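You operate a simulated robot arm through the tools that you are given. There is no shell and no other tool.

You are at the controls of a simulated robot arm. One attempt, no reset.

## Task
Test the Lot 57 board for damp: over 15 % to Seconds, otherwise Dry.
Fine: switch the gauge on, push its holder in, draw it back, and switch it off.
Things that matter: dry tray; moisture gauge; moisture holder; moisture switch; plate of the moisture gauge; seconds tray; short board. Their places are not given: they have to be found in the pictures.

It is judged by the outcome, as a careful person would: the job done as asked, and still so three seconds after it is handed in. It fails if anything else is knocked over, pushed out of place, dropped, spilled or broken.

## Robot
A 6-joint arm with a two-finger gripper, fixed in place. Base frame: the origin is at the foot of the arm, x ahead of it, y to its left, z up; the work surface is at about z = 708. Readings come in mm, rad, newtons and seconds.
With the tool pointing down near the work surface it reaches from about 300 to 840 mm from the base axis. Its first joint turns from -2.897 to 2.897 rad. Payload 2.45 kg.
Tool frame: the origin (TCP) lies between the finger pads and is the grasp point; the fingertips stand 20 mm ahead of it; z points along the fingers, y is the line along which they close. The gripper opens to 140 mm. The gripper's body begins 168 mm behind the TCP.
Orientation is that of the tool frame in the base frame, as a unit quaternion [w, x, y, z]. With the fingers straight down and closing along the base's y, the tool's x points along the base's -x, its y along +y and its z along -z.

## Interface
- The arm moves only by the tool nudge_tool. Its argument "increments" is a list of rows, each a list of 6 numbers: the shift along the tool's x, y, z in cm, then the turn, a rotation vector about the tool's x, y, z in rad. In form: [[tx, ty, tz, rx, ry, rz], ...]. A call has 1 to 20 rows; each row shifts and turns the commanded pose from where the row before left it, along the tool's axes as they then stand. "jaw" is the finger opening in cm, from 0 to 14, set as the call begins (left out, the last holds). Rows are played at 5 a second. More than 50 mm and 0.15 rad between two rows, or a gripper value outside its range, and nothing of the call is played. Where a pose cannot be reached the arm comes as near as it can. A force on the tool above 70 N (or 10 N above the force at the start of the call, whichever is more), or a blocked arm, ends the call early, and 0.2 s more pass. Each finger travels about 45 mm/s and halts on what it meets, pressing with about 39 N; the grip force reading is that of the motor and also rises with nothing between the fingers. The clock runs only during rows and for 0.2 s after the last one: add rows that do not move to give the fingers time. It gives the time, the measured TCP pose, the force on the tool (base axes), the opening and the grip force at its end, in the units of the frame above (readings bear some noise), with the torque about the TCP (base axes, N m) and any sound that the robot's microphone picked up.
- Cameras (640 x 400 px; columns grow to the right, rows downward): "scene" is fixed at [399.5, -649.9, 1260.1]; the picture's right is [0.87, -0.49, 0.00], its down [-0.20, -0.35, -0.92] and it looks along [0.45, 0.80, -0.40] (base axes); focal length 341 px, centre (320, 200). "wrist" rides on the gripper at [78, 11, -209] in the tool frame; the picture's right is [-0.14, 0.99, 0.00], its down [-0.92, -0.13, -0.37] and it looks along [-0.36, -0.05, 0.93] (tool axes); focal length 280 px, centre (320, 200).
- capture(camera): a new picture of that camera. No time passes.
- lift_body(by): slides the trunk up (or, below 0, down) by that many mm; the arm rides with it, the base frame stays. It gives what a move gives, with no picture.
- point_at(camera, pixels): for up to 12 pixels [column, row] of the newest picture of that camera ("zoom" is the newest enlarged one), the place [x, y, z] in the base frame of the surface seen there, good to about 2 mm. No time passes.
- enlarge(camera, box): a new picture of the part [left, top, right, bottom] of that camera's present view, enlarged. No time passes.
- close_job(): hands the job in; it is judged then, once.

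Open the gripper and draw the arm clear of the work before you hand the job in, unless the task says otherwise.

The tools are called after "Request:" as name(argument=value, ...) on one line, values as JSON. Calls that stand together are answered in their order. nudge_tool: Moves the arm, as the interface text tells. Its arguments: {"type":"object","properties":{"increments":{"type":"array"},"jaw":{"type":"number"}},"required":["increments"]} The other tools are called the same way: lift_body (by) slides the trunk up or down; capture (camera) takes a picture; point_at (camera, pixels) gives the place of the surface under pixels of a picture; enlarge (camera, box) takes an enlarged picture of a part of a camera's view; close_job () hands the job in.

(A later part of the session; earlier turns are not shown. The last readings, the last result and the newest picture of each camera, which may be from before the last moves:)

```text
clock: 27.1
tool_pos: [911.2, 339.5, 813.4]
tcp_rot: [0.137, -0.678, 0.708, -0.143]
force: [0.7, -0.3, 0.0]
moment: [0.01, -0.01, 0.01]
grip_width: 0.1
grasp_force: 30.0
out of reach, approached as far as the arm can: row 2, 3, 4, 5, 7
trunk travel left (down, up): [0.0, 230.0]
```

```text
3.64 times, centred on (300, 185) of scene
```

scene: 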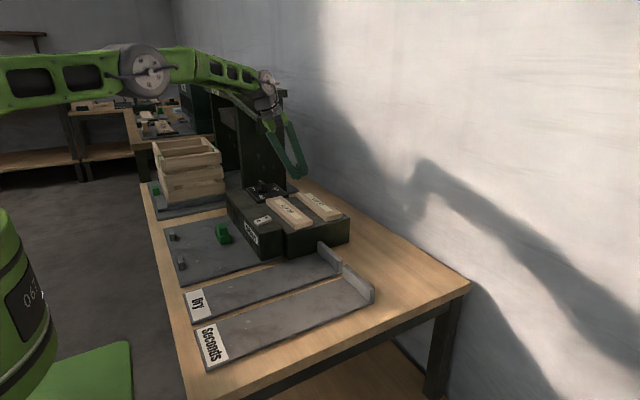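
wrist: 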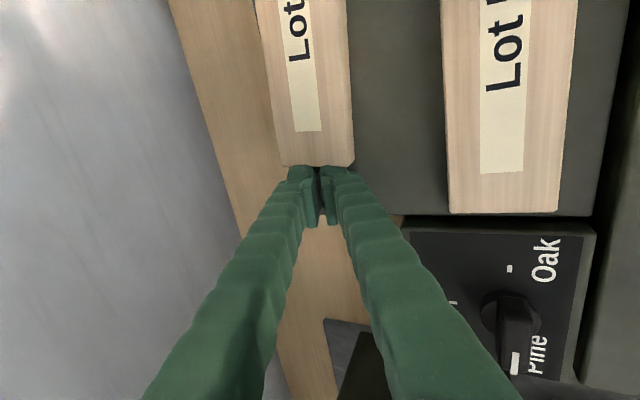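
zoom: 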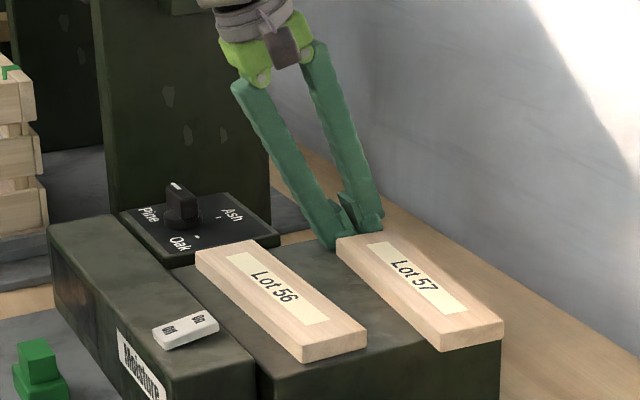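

The tool drifted to x=911 while running along the reach limit, carrying the board with it. I measure the board's present corners before correcting.

Request:
point_at(camera="zoom", pixels=[[342, 240], [380, 235], [440, 342], [500, 325], [442, 348], [500, 335], [470, 335], [430, 280]])

Request:
point_at(camera="wrist", pixels=[[285, 162], [351, 158], [318, 163], [272, 100], [349, 100], [260, 165], [310, 164]])

```text
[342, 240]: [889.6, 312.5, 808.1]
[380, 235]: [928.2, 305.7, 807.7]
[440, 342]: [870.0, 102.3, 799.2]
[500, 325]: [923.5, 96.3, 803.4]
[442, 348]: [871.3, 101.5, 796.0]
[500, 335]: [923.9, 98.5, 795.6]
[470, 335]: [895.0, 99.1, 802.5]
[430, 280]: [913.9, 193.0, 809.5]
```

```text
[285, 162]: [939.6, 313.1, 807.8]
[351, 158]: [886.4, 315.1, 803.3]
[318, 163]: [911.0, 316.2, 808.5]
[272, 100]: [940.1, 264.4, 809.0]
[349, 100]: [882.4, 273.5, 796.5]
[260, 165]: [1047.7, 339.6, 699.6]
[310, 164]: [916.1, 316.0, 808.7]
```

Board now: −y end at (897, 99), +y end at (913, 316), still fully on the block. I back off slightly, raise 4 mm, increase tilt to 0.5 rad for reach margin, and shift x back to ≈900.

Request:
nudge_tool(increments=[[-0.4, -0.14, -0.375, 0, 0, 0], [0, 0, 0, 0.1, 0, 0], [0.046, 0.964, -0.527, 0, 0, 0], [0, 0, 0, 0, 0, 0], [0, 0, 0, 0, 0, 0]])

Request:
capture(camera="wrist")

```text
clock: 28.3
tool_pos: [928.9, 360.0, 814.5]
tcp_rot: [0.169, -0.67, 0.7, -0.178]
force: [0.3, 0.5, -0.7]
moment: [0.0, 0.01, -0.01]
grip_width: 0.0
grasp_force: 29.3
out of reach, approached as far as the arm can: row 2, 3
trunk travel left (down, up): [0.0, 230.0]
```

```text
taken
```

wrist: 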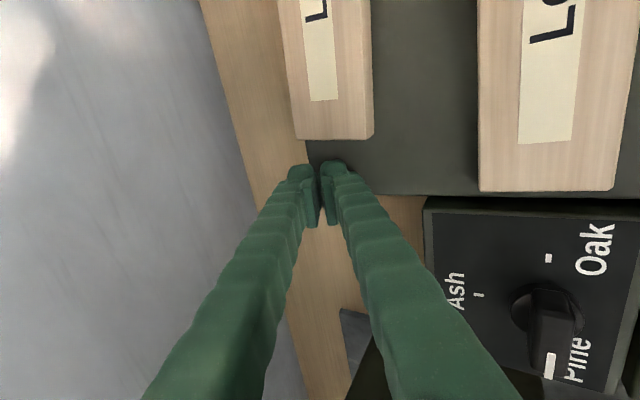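

The arm went outward to (929,360) instead of where I asked, so the IK is hung up near full stretch. I look at the scene to see the arm's configuration before going on.

Request:
capture(camera="scene")

```text
taken
```

scene: 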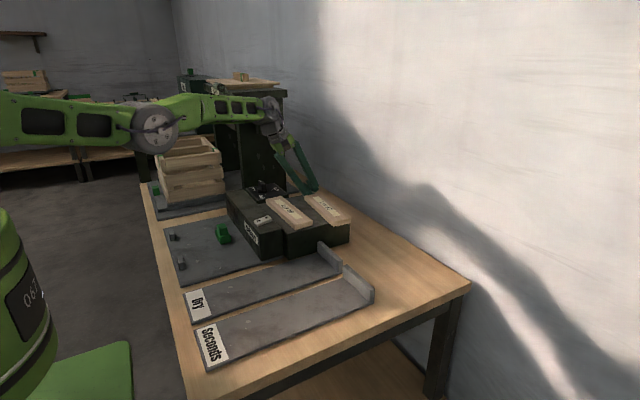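

The arm is fully straight (elbow at the level of the shoulder–wrist line), a singular pose. I move up and back (−30 mm x, +30 mm z per row) to bend the elbow again, clear of the boards.

Request:
nudge_tool(increments=[[0.126, 1.19, -4.07, 0, 0, 0], [0, 0, 0, 0, 0, 0]])

```text
clock: 28.9
tool_pos: [926.6, 372.8, 846.7]
tcp_rot: [0.169, -0.67, 0.7, -0.178]
force: [-0.4, -0.3, 0.2]
moment: [0.0, -0.02, 0.01]
grip_width: 0.2
grasp_force: 29.4
out of reach, approached as far as the arm can: row 1
trunk travel left (down, up): [0.0, 230.0]
```

The arm seems to need large joint changes near straightness; I retreat radially in very small steps (1 mm, then 3 mm) at this safe height.

Request:
nudge_tool(increments=[[0.041, 0.08, -0.044, 0, 0, 0], [0.041, 0.08, -0.044, 0, 0, 0], [0.041, 0.08, -0.044, 0, 0, 0], [0.041, 0.08, -0.044, 0, 0, 0], [0.041, 0.08, -0.044, 0, 0, 0], [0.041, 0.08, -0.044, 0, 0, 0], [0.123, 0.24, -0.132, 0, 0, 0], [0.123, 0.24, -0.132, 0, 0, 0], [0.123, 0.24, -0.132, 0, 0, 0], [0.123, 0.24, -0.132, 0, 0, 0], [0.123, 0.24, -0.132, 0, 0, 0], [0.123, 0.24, -0.132, 0, 0, 0], [0, 0, 0, 0, 0, 0]])

Request:
capture(camera="scene")

```text
clock: 31.7
tool_pos: [926.2, 371.0, 843.9]
tcp_rot: [0.17, -0.67, 0.7, -0.179]
force: [-0.1, 0.4, 1.2]
moment: [0.01, 0.0, 0.0]
grip_width: 0.0
grasp_force: 29.4
out of reach, approached as far as the arm can: row 4, 7, 9, 11, 12
trunk travel left (down, up): [0.0, 230.0]
```

```text
taken
```

scene: 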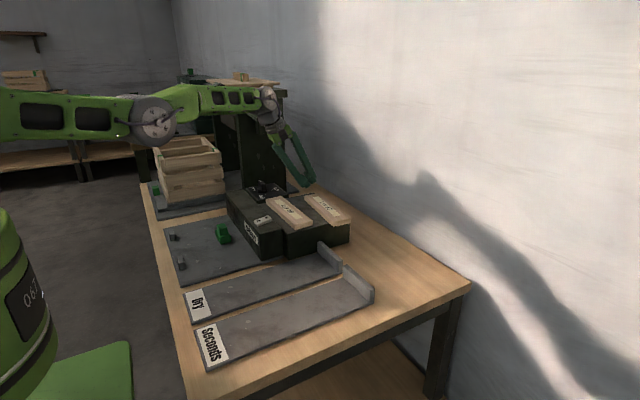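

Still stretched. I zoom on the arm in the scene picture to judge which way the elbow is bent.

Request:
enlarge(camera="scene", box=[0, 60, 320, 220])

Request:
point_at(camera="scene", pixels=[[20, 120], [100, 120], [152, 120], [185, 105], [235, 97], [268, 98], [270, 115], [60, 95], [60, 140]])

```text
2.00 times, centred on (160, 140) of scene
```

zoom: 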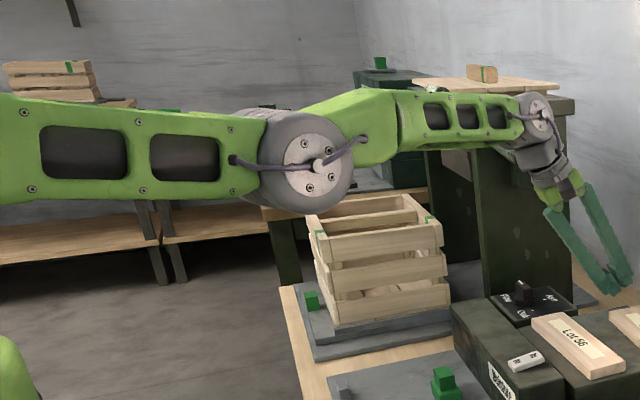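

```text
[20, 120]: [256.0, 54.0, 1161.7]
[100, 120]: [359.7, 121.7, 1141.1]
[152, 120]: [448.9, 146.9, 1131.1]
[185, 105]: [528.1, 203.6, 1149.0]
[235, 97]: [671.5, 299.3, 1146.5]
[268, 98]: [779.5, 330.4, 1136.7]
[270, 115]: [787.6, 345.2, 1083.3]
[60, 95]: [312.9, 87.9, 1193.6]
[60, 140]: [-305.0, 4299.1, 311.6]
```

The elbow has dropped below the shoulder–wrist line (elbow-down branch), which explains the sticking. I raise 4 cm and reduce the tilt, which stretches the arm through straight again, then try a small retreat to get the elbow back up.

Request:
nudge_tool(increments=[[0, -1.92, -3.51, 0, 0, 0], [0, 0, 0, -0.1, 0, 0], [0, 0, 0, -0.1, 0, 0], [0, 0, 0, 0, 0, 0]])

Request:
point_at(camera="scene", pixels=[[152, 120]])

Request:
capture(camera="scene")

```text
clock: 32.7
tool_pos: [882.2, 354.1, 884.5]
tcp_rot: [0.102, -0.684, 0.714, -0.107]
force: [0.1, -0.2, 0.0]
moment: [0.02, 0.02, -0.02]
grip_width: 0.0
grasp_force: 29.1
out of reach, approached as far as the arm can: row 2, 3
trunk travel left (down, up): [0.0, 230.0]
```

```text
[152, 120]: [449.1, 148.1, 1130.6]
```

```text
taken
```

scene: 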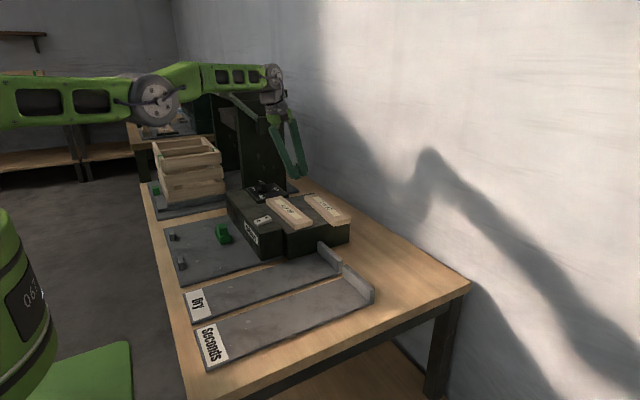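

Now at radius 951 with tilt 0.3. I try a small radial retreat (two 5 mm rows) and see whether the arm follows.

Request:
nudge_tool(increments=[[0.206, 0.436, -0.135, 0, 0, 0], [0.206, 0.436, -0.135, 0, 0, 0], [0, 0, 0, 0, 0, 0]])

```text
clock: 33.5
tool_pos: [879.5, 353.5, 883.5]
tcp_rot: [0.102, -0.684, 0.714, -0.108]
force: [-0.2, -1.3, -0.1]
moment: [-0.01, -0.02, -0.02]
grip_width: 0.0
grasp_force: 30.3
out of reach, approached as far as the arm can: row 2
trunk travel left (down, up): [0.0, 230.0]
```

Still on the wrong branch. I stretch outward by a few cm (beyond reach) and then retreat again to try to get the elbow past straight.

Request:
nudge_tool(increments=[[-0.822, -1.742, 0.538, 0, 0, 0], [-0.822, -1.742, 0.538, 0, 0, 0], [0, 0, 0, 0, 0, 0]])

Request:
point_at(camera="scene", pixels=[[20, 105]])

Request:
capture(camera="scene")

Request:
enlarge(camera="scene", box=[0, 40, 320, 200])

```text
clock: 34.3
tool_pos: [882.4, 354.2, 883.3]
tcp_rot: [0.103, -0.684, 0.714, -0.109]
force: [-0.2, -0.6, -0.8]
moment: [0.02, 0.03, 0.0]
grip_width: 0.1
grasp_force: 29.5
out of reach, approached as far as the arm can: row 1, 2
trunk travel left (down, up): [0.0, 230.0]
```

```text
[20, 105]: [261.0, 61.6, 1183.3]
```

```text
taken
```

scene: 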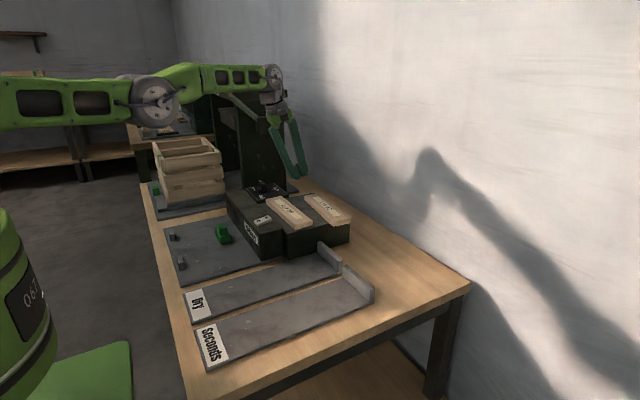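

```text
2.00 times, centred on (160, 120) of scene
```

zoom: 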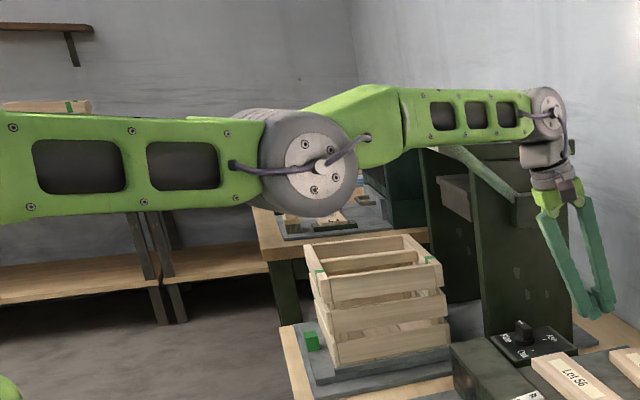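

I measure the arm's joints to know the elbow's side: upper-arm centre, elbow disc (160,101), wrist disc (274,76).

Request:
point_at(camera="scene", pixels=[[30, 102], [60, 103], [100, 104], [160, 102], [165, 108], [210, 76], [240, 77], [274, 76]])

```text
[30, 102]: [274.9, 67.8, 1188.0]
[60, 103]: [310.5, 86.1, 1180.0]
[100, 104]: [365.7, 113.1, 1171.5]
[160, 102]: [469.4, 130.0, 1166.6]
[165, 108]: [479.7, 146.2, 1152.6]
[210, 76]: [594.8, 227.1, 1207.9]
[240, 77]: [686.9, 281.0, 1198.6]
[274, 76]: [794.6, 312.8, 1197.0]
```

The elbow is ~40 mm below the line (elbow-down). Pulling the straight arm downward should rotate the elbow joint back the right way, so I lift the trunk 200 mm to gain room above, and then command downward motion while stretched.

Request:
lift_body(by=200)

```text
clock: 36.5
tool_pos: [882.5, 355.2, 1085.0]
tcp_rot: [0.104, -0.684, 0.714, -0.108]
force: [0.2, -0.8, -0.5]
moment: [0.01, 0.0, 0.01]
grip_width: 0.0
grasp_force: 29.4
trunk travel left (down, up): [-200.0, 30.0]
```

Now I command 18 cm down with a slight outward pull in each row.

Request:
nudge_tool(increments=[[-0.206, 0.155, 2.045, 0, 0, 0], [-0.206, 0.155, 2.045, 0, 0, 0], [-0.206, 0.155, 2.045, 0, 0, 0], [-0.206, 0.155, 2.045, 0, 0, 0], [-0.206, 0.155, 2.045, 0, 0, 0], [-0.206, 0.155, 2.045, 0, 0, 0], [-0.206, 0.155, 2.045, 0, 0, 0], [-0.206, 0.155, 2.045, 0, 0, 0], [0, 0, 0, 0, 0, 0]])

Request:
capture(camera="scene")

```text
clock: 38.5
tool_pos: [866.8, 350.7, 931.0]
tcp_rot: [0.104, -0.683, 0.714, -0.109]
force: [-0.6, 1.2, 0.4]
moment: [0.03, -0.06, -0.02]
grip_width: 0.0
grasp_force: 29.6
out of reach, approached as far as the arm can: row 1, 2, 3, 4, 5, 6, 7, 8
trunk travel left (down, up): [-200.0, 30.0]
```

```text
taken
```

scene: 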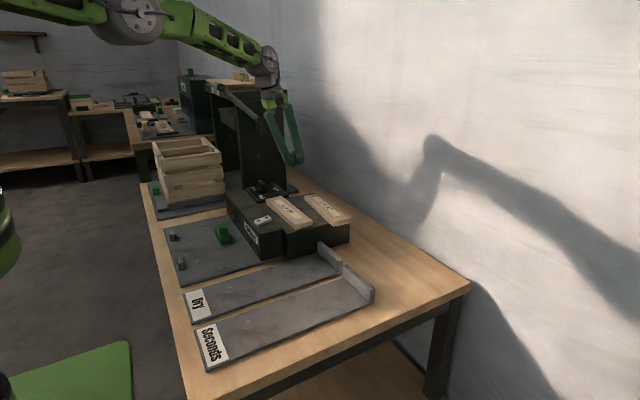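

Now I test a retreat: three 5 mm inward rows, to see if the elbow follows the correct branch.

Request:
nudge_tool(increments=[[0.206, 0.436, -0.135, 0, 0, 0], [0.206, 0.436, -0.135, 0, 0, 0], [0.206, 0.436, -0.135, 0, 0, 0], [0, 0, 0, 0, 0, 0]])

Request:
capture(camera="scene")

```text
clock: 39.5
tool_pos: [855.8, 343.7, 930.6]
tcp_rot: [0.103, -0.684, 0.714, -0.108]
force: [0.6, -0.4, -1.2]
moment: [-0.01, -0.01, -0.02]
grip_width: 0.0
grasp_force: 29.2
trunk travel left (down, up): [-200.0, 30.0]
```

```text
taken
```

scene: 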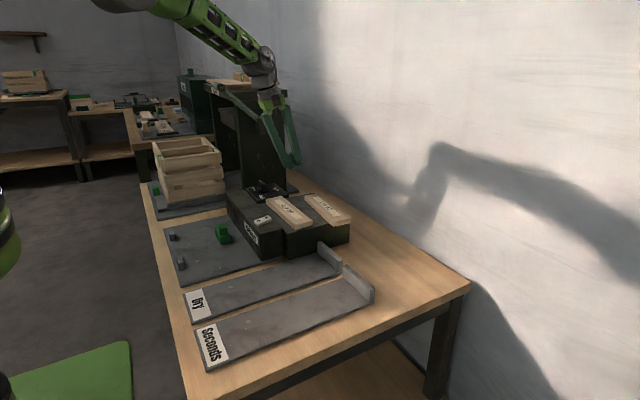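

The retreat succeeded: elbow is up again. Now I withdraw to (800, 112, 1090), re-orient with yaw 0.074 and tilt 0.16 for gripping the overhanging −y end, and open the jaw to 8.5 cm.

Request:
nudge_tool(increments=[[3.344, -0.046, -2.377, 0, 0, 0], [3.344, -0.046, -2.377, 0, 0, 0], [3.344, -0.046, -2.377, 0, 0, 0], [3.344, -0.046, -2.377, 0, 0, 0], [3.344, -0.046, -2.377, 0, 0, 0], [3.344, -0.046, -2.377, 0, 0, 0], [3.344, -0.046, -2.377, 0, 0, 0], [0, 0, 0, -0.15, 0, 0], [0, 0, 0, -0.15, 0, 0], [0, 0, 0, 0, 0, 0.032], [0, 0, 0, 0.08, 0, 0], [0, 0, 0, 0.08, 0, 0], [0, 0, 0, 0, 0, 0]], jaw=8.5)

Request:
capture(camera="scene")

```text
clock: 42.3
tool_pos: [799.5, 112.9, 1090.9]
tcp_rot: [0.054, -0.678, 0.731, -0.058]
force: [-0.6, -0.3, -0.5]
moment: [0.0, 0.01, 0.01]
grip_width: 84.6
grasp_force: 0.1
trunk travel left (down, up): [-200.0, 30.0]
```

```text
taken
```

scene: 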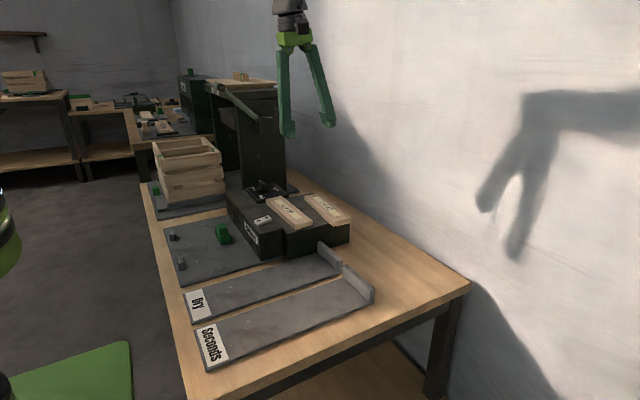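

Pose is as planned. I lower the trunk by 200 mm, bringing the TCP to z≈891 at (800,112), clear of everything (fingers at y 94–130, above z 865).

Request:
lift_body(by=-200)

Request:
capture(camera="scene")

Request:
enlarge(camera="scene", box=[260, 150, 380, 280])

Request:
capture(camera="wrist")

```text
clock: 44.5
tool_pos: [799.2, 114.3, 891.7]
tcp_rot: [0.055, -0.678, 0.731, -0.059]
force: [-0.2, 0.0, -0.1]
moment: [0.02, 0.0, -0.01]
grip_width: 85.1
grasp_force: 0.0
trunk travel left (down, up): [0.0, 230.0]
```

```text
taken
```

scene: 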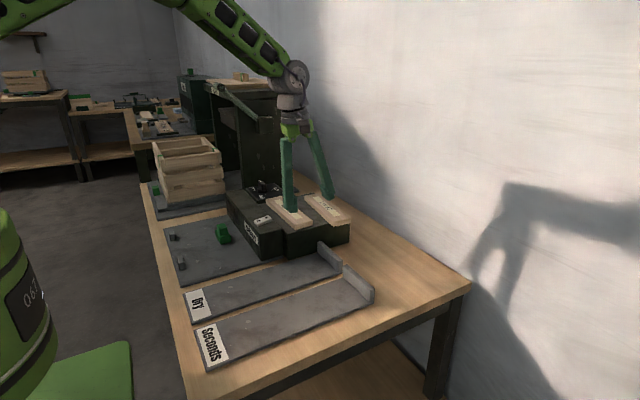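

```text
3.08 times, centred on (320, 215) of scene
```

zoom: 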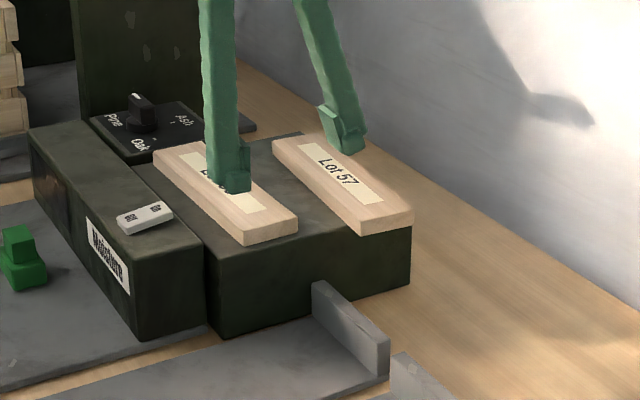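

```text
taken
```

wrist: 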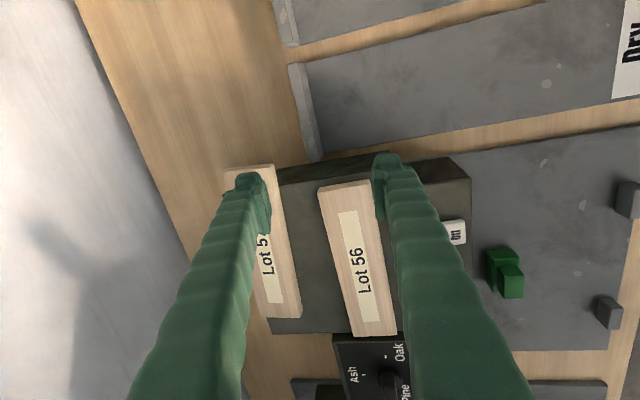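

The board's −y end overhangs the block. I measure its end corners and sides in the zoom and wrist views.

Request:
point_at(camera="zoom", pixels=[[358, 224], [411, 210], [385, 222], [362, 232], [410, 222], [335, 190], [385, 180], [278, 142], [318, 139]])

Request:
point_at(camera="wrist", pixels=[[230, 172], [270, 169], [250, 168], [275, 200], [285, 250], [297, 310], [270, 315], [285, 165], [380, 158]])

```text
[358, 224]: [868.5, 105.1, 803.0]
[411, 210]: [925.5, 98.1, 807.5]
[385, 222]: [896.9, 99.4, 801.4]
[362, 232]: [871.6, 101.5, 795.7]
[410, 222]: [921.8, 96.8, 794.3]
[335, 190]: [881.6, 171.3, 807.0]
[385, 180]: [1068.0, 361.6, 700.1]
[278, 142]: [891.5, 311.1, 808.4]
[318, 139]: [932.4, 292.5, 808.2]
```

```text
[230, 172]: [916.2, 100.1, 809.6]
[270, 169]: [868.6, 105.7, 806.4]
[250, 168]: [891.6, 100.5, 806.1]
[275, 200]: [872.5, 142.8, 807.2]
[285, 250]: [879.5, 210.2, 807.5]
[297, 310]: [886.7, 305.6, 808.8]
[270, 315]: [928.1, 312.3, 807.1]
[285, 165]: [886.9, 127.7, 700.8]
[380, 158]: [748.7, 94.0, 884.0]
```

The overhanging end: corners (868.5,103) and (925,97.5), centre x≈898. I tilt to 0.20 rad and move above it to (898,109,850).

Request:
nudge_tool(increments=[[0, 0, 0, 0.04, 0, 0], [-0.072, -2.955, 2.017, 0, 0, 0], [-0.072, -2.955, 2.017, 0, 0, 0], [-0.072, -2.955, 2.017, 0, 0, 0], [0, 0, 0, 0, 0, 0], [0, 0, 0, 0, 0, 0]])

Request:
capture(camera="wrist")

Request:
enlarge(camera="scene", box=[260, 130, 400, 280])

```text
clock: 45.9
tool_pos: [899.6, 108.2, 846.4]
tcp_rot: [0.068, -0.676, 0.73, -0.073]
force: [0.2, 1.0, -0.1]
moment: [0.02, -0.02, 0.02]
grip_width: 84.9
grasp_force: 0.0
trunk travel left (down, up): [0.0, 230.0]
```

```text
taken
```

wrist: 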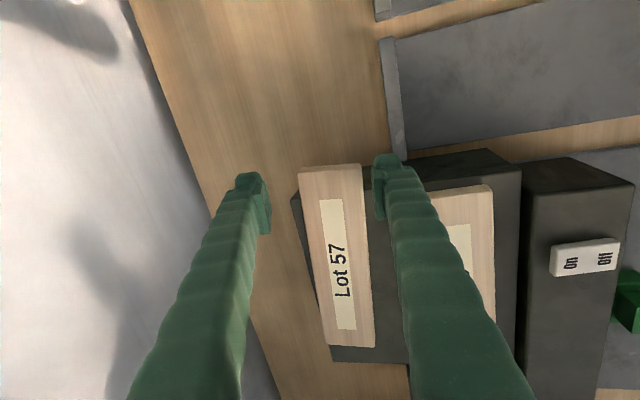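

```text
2.67 times, centred on (330, 205) of scene
```

zoom: 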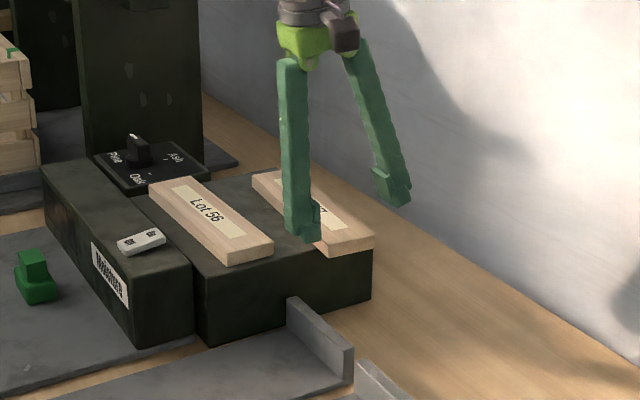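

Well placed with no reach flags. I descend straight down to z≈799 so the pads straddle the overhanging end.

Request:
nudge_tool(increments=[[-0.023, 0.365, 1.523, 0, 0, 0], [-0.023, 0.365, 1.523, 0, 0, 0], [-0.023, 0.365, 1.523, 0, 0, 0], [0, 0, 0, 0, 0, 0]])

Request:
capture(camera="wrist")

Request:
enlarge(camera="scene", box=[260, 130, 400, 280])

```text
clock: 47.0
tool_pos: [902.8, 106.8, 814.9]
tcp_rot: [0.075, -0.675, 0.73, -0.079]
force: [-12.1, -7.8, 24.2]
moment: [0.46, 1.7, 0.49]
grip_width: 93.6
grasp_force: 5.4
trunk travel left (down, up): [0.0, 230.0]
stopped in row 4: the force on the tool passed its limit at 71 N (the readings are from after the stop); the commanded pose is now the measured one
```

```text
taken
```

wrist: 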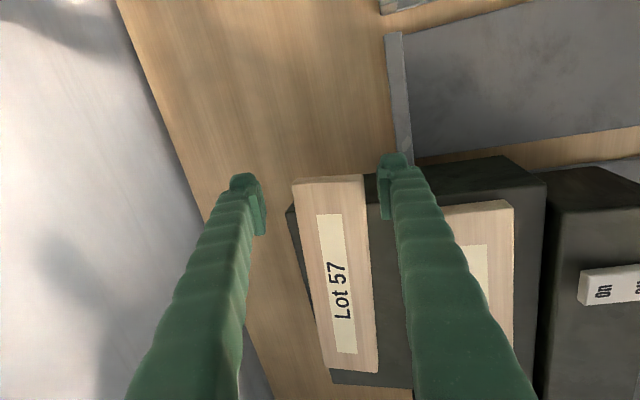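

```text
2.67 times, centred on (330, 205) of scene
```

zoom: 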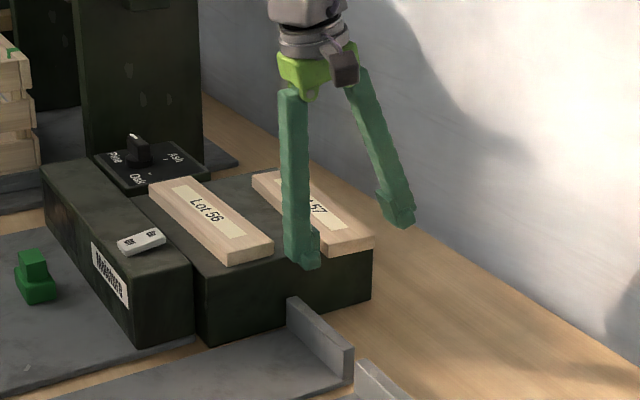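

The −x finger hit the block's edge (its span reached y≈130 because of the yaw). I lift 30 mm, shift −y by 6 mm and −x by 5 mm, and re-check.

Request:
nudge_tool(increments=[[0, -0.325, -1.466, 0, 0, 0], [0.636, 0.096, -1.56, 0, 0, 0], [0, 0, 0, 0, 0, 0], [0, 0, 0, 0, 0, 0]], jaw=8.0)

Request:
capture(camera="wrist")

Request:
capture(camera="scene")

```text
clock: 48.0
tool_pos: [897.6, 103.7, 839.7]
tcp_rot: [0.073, -0.676, 0.729, -0.077]
force: [0.2, -0.6, -0.4]
moment: [-0.02, 0.02, 0.0]
grip_width: 79.5
grasp_force: 0.1
trunk travel left (down, up): [0.0, 230.0]
```

```text
taken
```

wrist: 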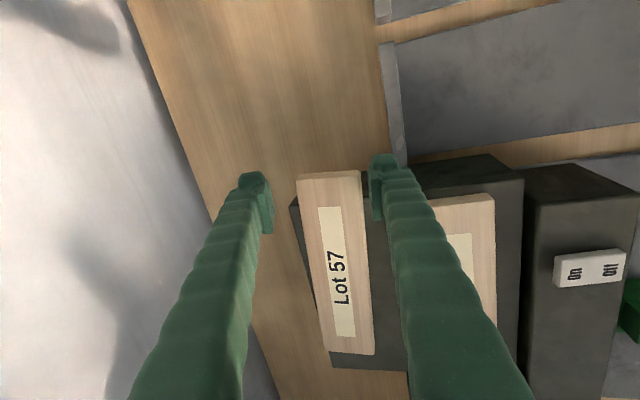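

```text
taken
```

scene: 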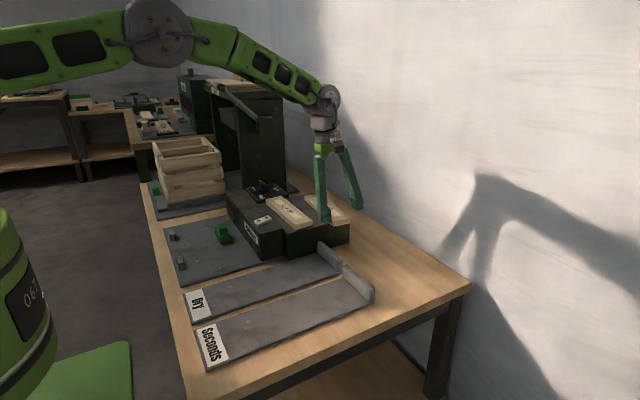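

I verify the board end, Lot 56 and the block's −y edge positions after that contact.

Request:
point_at(camera="wrist", pixels=[[302, 180], [357, 176], [330, 175], [366, 200], [450, 165], [490, 160], [440, 212], [490, 200], [480, 197], [310, 240], [380, 300]])

Request:
enlarge(camera="wrist", box=[240, 140, 440, 270])

```text
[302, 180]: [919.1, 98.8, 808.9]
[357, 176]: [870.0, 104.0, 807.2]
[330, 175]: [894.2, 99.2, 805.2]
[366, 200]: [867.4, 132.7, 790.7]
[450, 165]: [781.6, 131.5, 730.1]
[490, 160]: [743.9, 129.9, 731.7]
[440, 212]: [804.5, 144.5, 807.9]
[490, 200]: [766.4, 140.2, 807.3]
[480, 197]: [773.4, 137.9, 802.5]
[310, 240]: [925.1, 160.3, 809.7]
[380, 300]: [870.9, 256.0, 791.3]
```

```text
3.08 times, centred on (340, 205) of wrist
```

zoom: 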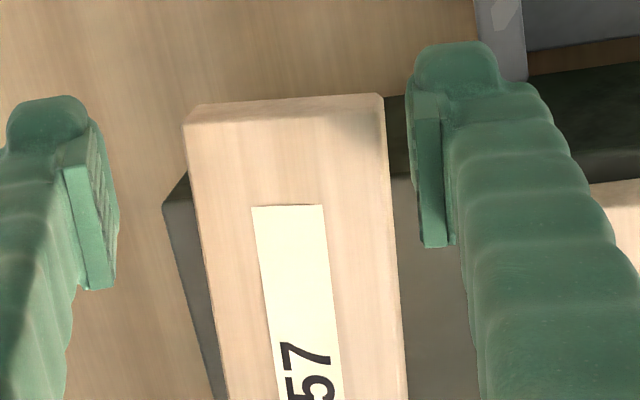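

Nothing has shifted. I shift −y by 4 mm first, then descend to z≈800.

Request:
nudge_tool(increments=[[0.395, -0.08, 0.015, 0, 0, 0], [0, 0.28, 1.305, 0, 0, 0], [0, 0.28, 1.305, 0, 0, 0], [0, 0.28, 1.305, 0, 0, 0], [0, 0, 0, 0, 0, 0]])

Request:
capture(camera="wrist")

Request:
enlarge(camera="scene", box=[260, 130, 400, 280])

```text
clock: 49.2
tool_pos: [897.4, 98.9, 797.5]
tcp_rot: [0.074, -0.676, 0.729, -0.077]
force: [0.1, 0.6, -0.5]
moment: [0.0, 0.04, 0.01]
grip_width: 80.0
grasp_force: 0.1
trunk travel left (down, up): [0.0, 230.0]
```

```text
taken
```

wrist: 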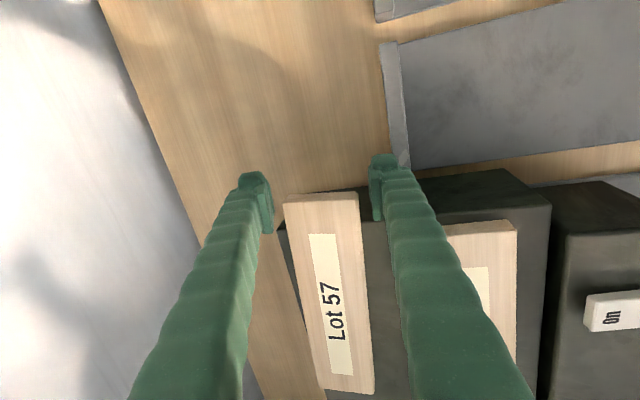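

```text
2.67 times, centred on (330, 205) of scene
```

zoom: 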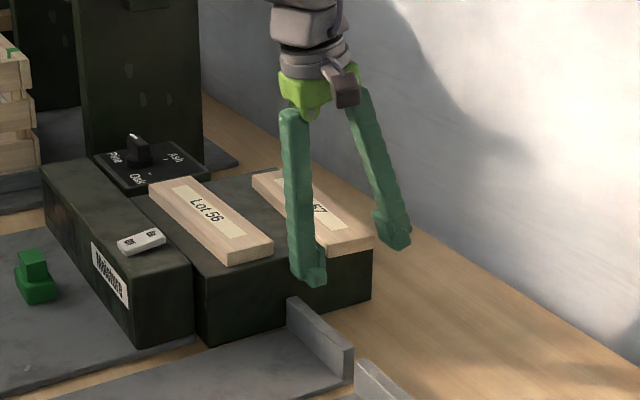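

No contact, board centred between the pads (board 283–358 vs inner pads 268–372). I close on the overhanging end.

Request:
nudge_tool(increments=[[0, 0, 0, 0, 0, 0], [0, 0, 0, 0, 0, 0], [0, 0, 0, 0, 0, 0], [0, 0, 0, 0, 0, 0]], jaw=5)

Request:
capture(camera="wrist")

Request:
enlarge(camera="scene", box=[260, 130, 400, 280])

```text
clock: 50.2
tool_pos: [897.8, 99.2, 797.1]
tcp_rot: [0.074, -0.675, 0.73, -0.077]
force: [1.3, -1.4, 0.8]
moment: [0.07, 0.06, -0.06]
grip_width: 60.1
grasp_force: 39.5
trunk travel left (down, up): [0.0, 230.0]
```

```text
taken
```

wrist: 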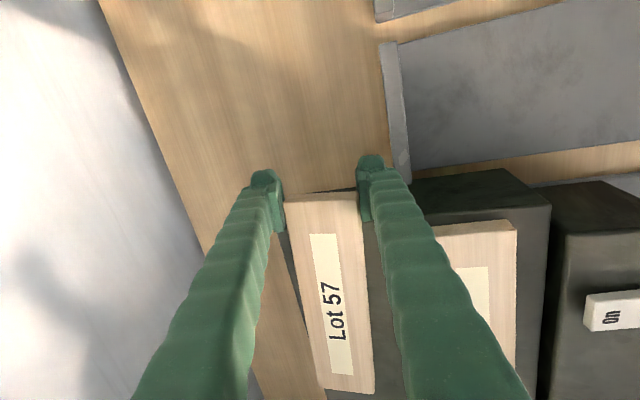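

```text
2.67 times, centred on (330, 205) of scene
```

zoom: 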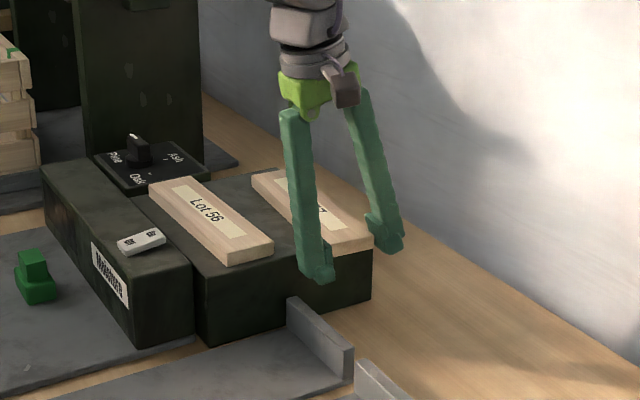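

Gripped (width 60, 39.5 N) with the board still flat. I drag it slowly along the block by 55 mm in −y and 22 mm in −x.

Request:
nudge_tool(increments=[[0.514, 0.157, -0.035, 0, 0, 0], [0.514, 0.157, -0.035, 0, 0, 0], [0.514, 0.157, -0.035, 0, 0, 0], [0.514, 0.157, -0.035, 0, 0, 0], [0.514, 0.157, -0.035, 0, 0, 0], [0.514, 0.157, -0.035, 0, 0, 0], [0.514, 0.157, -0.035, 0, 0, 0], [0.514, 0.157, -0.035, 0, 0, 0], [0.514, 0.157, -0.035, 0, 0, 0], [0.514, 0.157, -0.035, 0, 0, 0], [0.514, 0.157, -0.035, 0, 0, 0], [0, 0, 0, 0, 0, 0]])

Request:
capture(camera="wrist")

Request:
enlarge(camera="scene", box=[260, 130, 400, 280])

```text
clock: 52.8
tool_pos: [875.9, 43.5, 800.4]
tcp_rot: [0.073, -0.675, 0.73, -0.077]
force: [-0.4, -0.4, -2.0]
moment: [-0.16, 0.03, -0.02]
grip_width: 60.0
grasp_force: 38.7
trunk travel left (down, up): [0.0, 230.0]
```

```text
taken
```

wrist: 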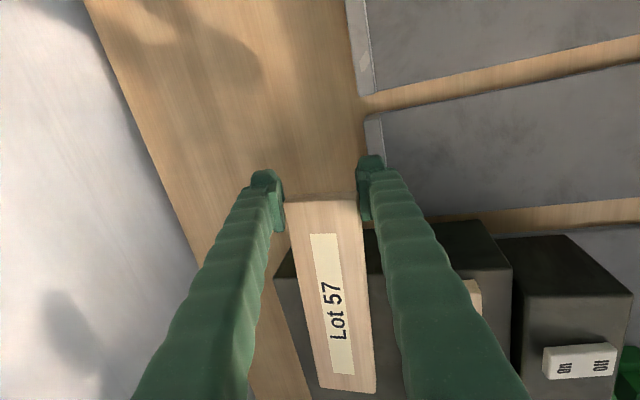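

```text
2.67 times, centred on (330, 205) of scene
```

zoom: 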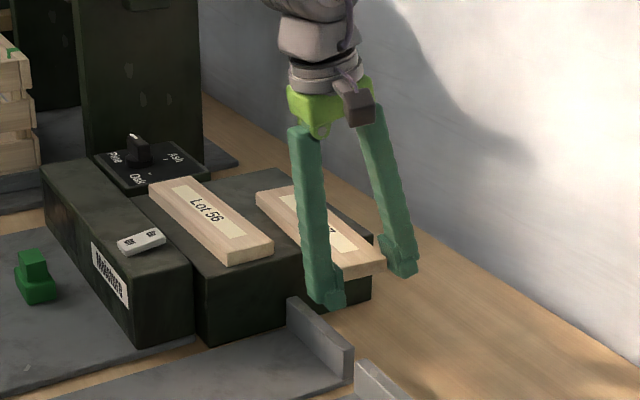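

The board moved with the tool and is slightly lifted (z=800.4). I lower 3 mm to seat it on the block.

Request:
nudge_tool(increments=[[0, 0.032, 0.147, 0, 0, 0], [0, 0.032, 0.147, 0, 0, 0], [0, 0, 0, 0, 0, 0]])

Request:
point_at(camera="wrist", pixels=[[292, 205], [352, 203], [322, 200], [367, 300], [372, 385], [325, 385], [300, 260], [475, 290]])

```text
clock: 53.6
tool_pos: [876.7, 44.3, 799.2]
tcp_rot: [0.074, -0.675, 0.73, -0.077]
force: [-0.3, -0.8, 1.3]
moment: [0.44, 0.01, 0.01]
grip_width: 60.1
grasp_force: 39.1
trunk travel left (down, up): [0.0, 230.0]
```

```text
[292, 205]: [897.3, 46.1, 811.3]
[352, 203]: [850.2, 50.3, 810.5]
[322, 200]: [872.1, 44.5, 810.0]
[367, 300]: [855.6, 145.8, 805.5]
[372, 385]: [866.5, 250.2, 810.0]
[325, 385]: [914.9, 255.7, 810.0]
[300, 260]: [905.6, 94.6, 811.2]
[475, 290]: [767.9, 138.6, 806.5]
```

The board now spans y≈43–258, centred near (883,151), still supported by the block. I open the jaw to 8.2 cm to re-grip closer to its middle.

Request:
nudge_tool(increments=[[0, 0, 0, 0, 0, 0], [0, 0, 0, 0, 0, 0], [0, 0, 0, 0, 0, 0]], jaw=8.2)

Request:
capture(camera="wrist")

Request:
enlarge(camera="scene", box=[260, 130, 400, 280])

```text
clock: 54.4
tool_pos: [875.7, 42.8, 798.5]
tcp_rot: [0.074, -0.676, 0.729, -0.076]
force: [-1.0, -0.1, 0.0]
moment: [-0.03, 0.0, 0.01]
grip_width: 81.8
grasp_force: 0.1
trunk travel left (down, up): [0.0, 230.0]
```

```text
taken
```

wrist: 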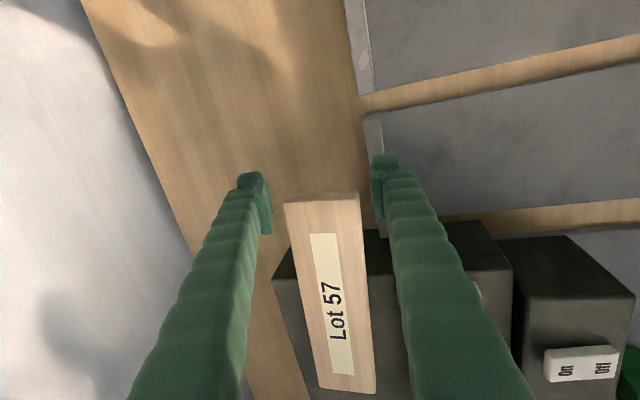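

```text
2.67 times, centred on (330, 205) of scene
```

zoom: 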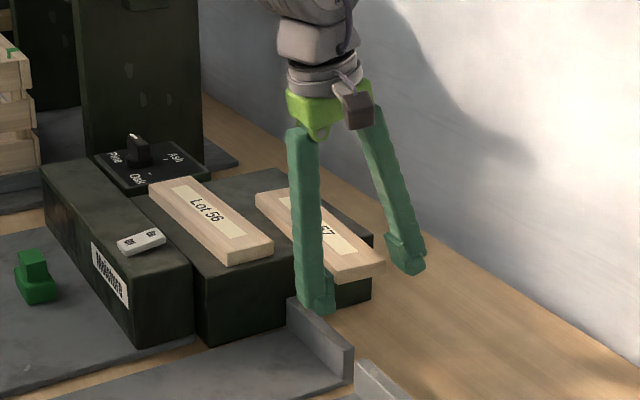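

The board is stable. I reduce tilt to 0.11 rad and slide the open fingers 55 mm in +y along the board to y≈98.

Request:
nudge_tool(increments=[[0, 0, 0, -0.1, 0, 0], [-1.375, 0.036, -0.004, 0, 0, 0], [-1.375, 0.036, -0.004, 0, 0, 0], [-1.375, 0.036, -0.004, 0, 0, 0], [-1.375, 0.036, -0.004, 0, 0, 0], [0, 0, 0, 0, 0, 0]])

Request:
capture(camera="wrist")

Request:
enlarge(camera="scene", box=[260, 130, 400, 280])

```text
clock: 55.8
tool_pos: [879.7, 99.0, 797.3]
tcp_rot: [0.039, -0.678, 0.733, -0.04]
force: [0.4, 0.1, -0.4]
moment: [0.02, 0.01, 0.0]
grip_width: 82.0
grasp_force: 0.0
trunk travel left (down, up): [0.0, 230.0]
```

```text
taken
```

wrist: 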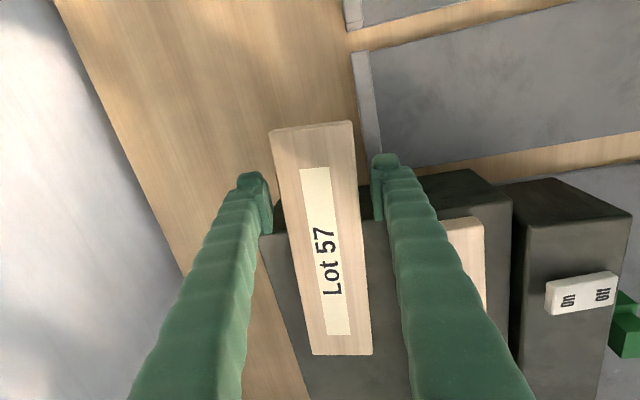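

```text
2.67 times, centred on (330, 205) of scene
```

zoom: 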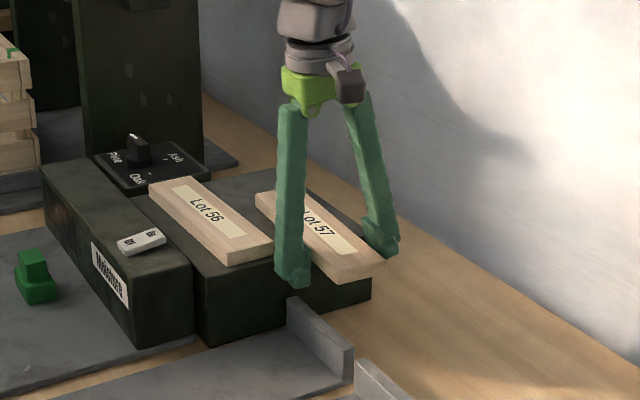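

Fingers straddle the board at y≈99 with no contact. I close the grip.

Request:
nudge_tool(increments=[[0, 0, 0, 0, 0, 0], [0, 0, 0, 0, 0, 0], [0, 0, 0, 0, 0, 0], [0, 0, 0, 0, 0, 0]], jaw=4.8)

Request:
capture(camera="wrist")

```text
clock: 56.8
tool_pos: [880.6, 99.2, 795.7]
tcp_rot: [0.04, -0.679, 0.732, -0.04]
force: [-0.1, 0.1, -0.2]
moment: [0.06, 0.04, 0.02]
grip_width: 59.3
grasp_force: 39.4
trunk travel left (down, up): [0.0, 230.0]
```

```text
taken
```

wrist: 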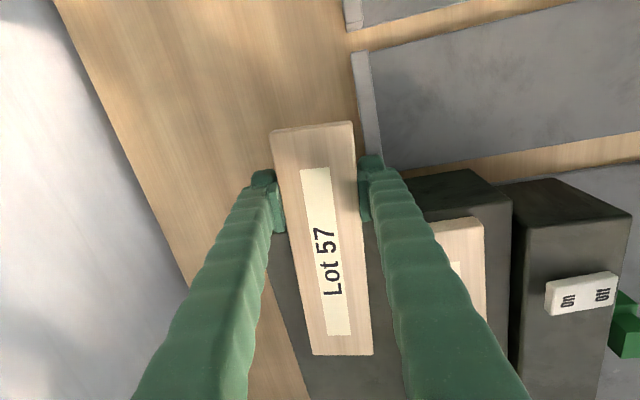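

Gripped (59.3 mm, 39 N). I lift straight up 5 cm slowly and check the load.

Request:
nudge_tool(increments=[[0, -0.11, -0.994, 0, 0, 0], [0, -0.11, -0.994, 0, 0, 0], [0, -0.165, -1.49, 0, 0, 0], [0, -0.165, -1.49, 0, 0, 0], [0, 0, 0, 0, 0, 0], [0, 0, 0, 0, 0, 0]])

Request:
capture(camera="wrist")

Request:
capture(camera="scene")

```text
clock: 58.2
tool_pos: [880.3, 99.1, 846.4]
tcp_rot: [0.04, -0.679, 0.732, -0.04]
force: [-0.6, 0.9, -2.2]
moment: [-0.09, 0.01, -0.01]
grip_width: 59.2
grasp_force: 39.0
trunk travel left (down, up): [0.0, 230.0]
```

```text
taken
```

wrist: 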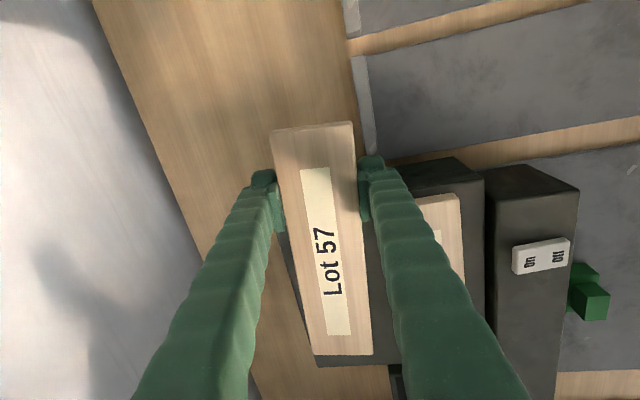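

```text
taken
```

scene: 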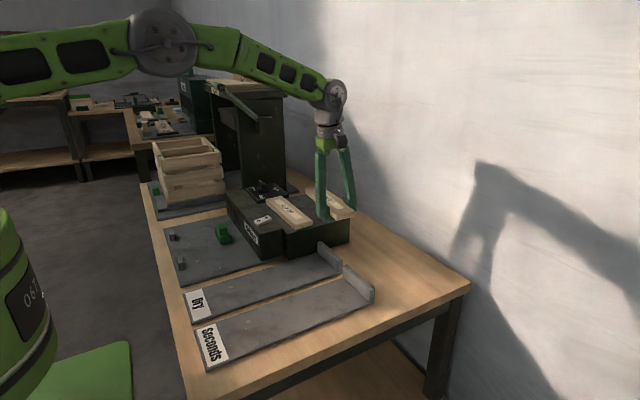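

The board is held firmly (about 2 N). But this deep grip leaves the tips below the board's underside, so I can't set it on the plate like this. I'll straighten its yaw, shift it 18 mm in −x, set it back on the block edge, and re-grip it shallower with less tilt.

Request:
nudge_tool(increments=[[0, 0, 0, 0, 0, -0.08], [0, 1.82, -0.205, 0, 0, 0], [0, 0, 0, 0, 0, 0], [0, 0, 0, 0, 0, 0]])

Request:
capture(camera="wrist")

Request:
point_at(camera="wrist", pixels=[[285, 140], [345, 135], [365, 340], [325, 345], [435, 210], [480, 180]])

```text
clock: 59.2
tool_pos: [861.7, 98.7, 845.1]
tcp_rot: [-0.037, 0.707, -0.704, 0.043]
force: [-0.1, 0.4, -2.2]
moment: [-0.07, 0.04, -0.02]
grip_width: 59.3
grasp_force: 39.6
trunk travel left (down, up): [0.0, 230.0]
```

```text
taken
```

wrist: 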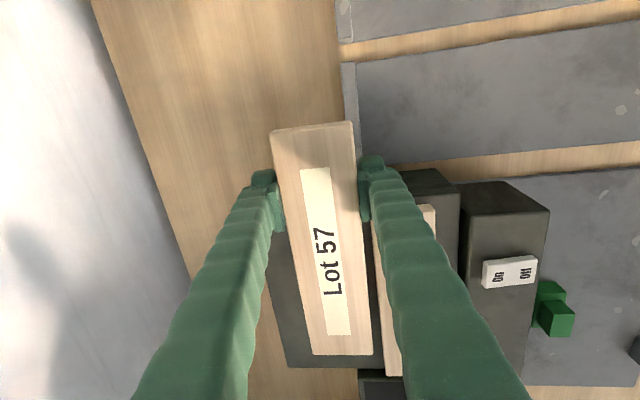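

```text
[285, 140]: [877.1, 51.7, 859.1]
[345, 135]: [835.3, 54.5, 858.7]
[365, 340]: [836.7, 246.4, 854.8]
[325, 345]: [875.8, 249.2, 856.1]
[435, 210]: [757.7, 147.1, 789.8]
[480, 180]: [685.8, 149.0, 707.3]
```

The board is parallel to y now. I lower it back onto the block: 44 mm, then small steps.

Request:
nudge_tool(increments=[[0, 0.246, 2.186, 0, 0, 0], [0, 0.246, 2.186, 0, 0, 0], [0, 0.022, 0.199, 0, 0, 0], [0, 0.022, 0.199, 0, 0, 0], [0, 0, 0, 0, 0, 0]])

```text
clock: 60.4
tool_pos: [860.7, 99.7, 800.6]
tcp_rot: [-0.037, 0.707, -0.705, 0.042]
force: [0.5, -0.2, -0.5]
moment: [-0.08, -0.02, 0.04]
grip_width: 59.2
grasp_force: 38.6
trunk travel left (down, up): [0.0, 230.0]
```

Force is dropping as the board starts to rest. I lower 4 mm more in small steps.

Request:
nudge_tool(increments=[[0, 0.022, 0.199, 0, 0, 0], [0, 0.022, 0.199, 0, 0, 0], [0, 0, 0, 0, 0, 0]])

Request:
enlarge(camera="scene", box=[260, 130, 400, 280])

```text
clock: 61.2
tool_pos: [861.7, 101.0, 796.5]
tcp_rot: [-0.04, 0.707, -0.705, 0.043]
force: [0.6, -2.6, 11.4]
moment: [0.62, 0.35, -0.11]
grip_width: 59.1
grasp_force: 38.7
trunk travel left (down, up): [0.0, 230.0]
```

```text
2.67 times, centred on (330, 205) of scene
```

zoom: 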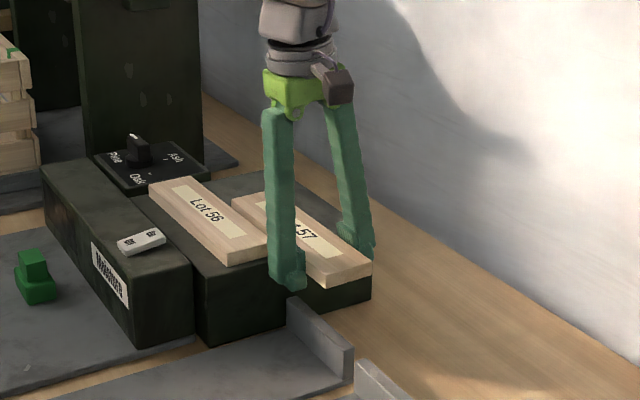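

It's seated (11 N upward). I open the jaw to 8 cm.

Request:
nudge_tool(increments=[[0, -0.011, -0.1, 0, 0, 0], [0, 0, 0, 0, 0, 0], [0, 0, 0, 0, 0, 0], [0, 0, 0, 0, 0, 0]], jaw=8.0)

Request:
capture(camera="wrist")

Request:
point_at(camera="wrist", pixels=[[285, 140], [345, 135], [365, 335], [325, 340], [435, 230], [281, 180], [355, 175]])

```text
clock: 62.2
tool_pos: [861.2, 99.5, 795.7]
tcp_rot: [-0.037, 0.707, -0.705, 0.043]
force: [0.7, -0.1, -0.5]
moment: [0.03, 0.0, 0.0]
grip_width: 79.8
grasp_force: 0.0
trunk travel left (down, up): [0.0, 230.0]
```

```text
taken
```

wrist: 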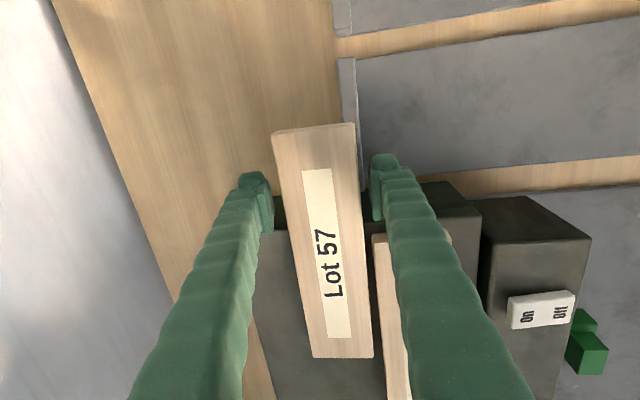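

```text
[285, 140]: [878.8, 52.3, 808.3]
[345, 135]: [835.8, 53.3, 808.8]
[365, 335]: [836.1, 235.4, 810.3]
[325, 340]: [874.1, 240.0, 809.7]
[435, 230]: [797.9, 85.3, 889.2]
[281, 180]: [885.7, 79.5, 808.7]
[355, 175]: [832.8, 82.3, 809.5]
```

The board lies flat, centred at x≈860. I reduce tilt to ~0.04 rad and raise the TCP to z≈812, so the tips end level with the board's underside.

Request:
nudge_tool(increments=[[0, 0, 0, -0.072, 0, 0], [0, 0.036, -1.603, 0, 0, 0], [0, 0, 0, 0, 0, 0], [0, 0, 0, 0, 0, 0]])

Request:
capture(camera="wrist")

Request:
enlarge(camera="scene", box=[290, 160, 370, 260])

```text
clock: 63.2
tool_pos: [861.1, 99.7, 811.8]
tcp_rot: [-0.013, 0.708, -0.706, 0.017]
force: [0.8, 0.0, -0.8]
moment: [0.0, 0.03, 0.01]
grip_width: 79.9
grasp_force: 0.0
trunk travel left (down, up): [0.0, 230.0]
```

```text
taken
```

wrist: 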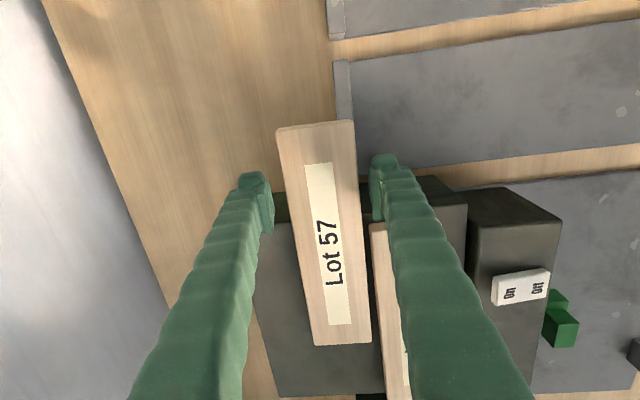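

```text
4.00 times, centred on (330, 210) of scene
```

zoom: 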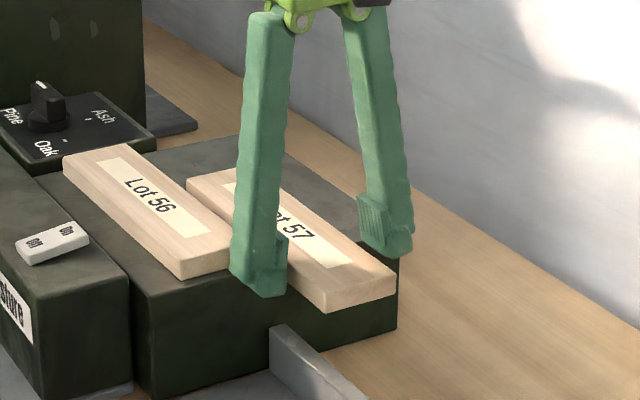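

I check the tips' heights relative to the board (z 789.5–809) by pointing at the finger ends in the zoom.

Request:
point_at(camera="zoom", pixels=[[240, 275], [262, 292], [284, 286], [275, 260], [283, 240], [365, 240], [388, 254], [410, 246], [370, 200], [395, 235]])

```text
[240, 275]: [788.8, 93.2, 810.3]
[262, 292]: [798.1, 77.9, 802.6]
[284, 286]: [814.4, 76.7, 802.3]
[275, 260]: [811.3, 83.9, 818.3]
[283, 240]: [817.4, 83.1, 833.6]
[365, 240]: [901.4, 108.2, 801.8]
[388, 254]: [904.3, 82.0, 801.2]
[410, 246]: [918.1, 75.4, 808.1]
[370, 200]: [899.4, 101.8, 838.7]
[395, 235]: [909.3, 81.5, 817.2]
```

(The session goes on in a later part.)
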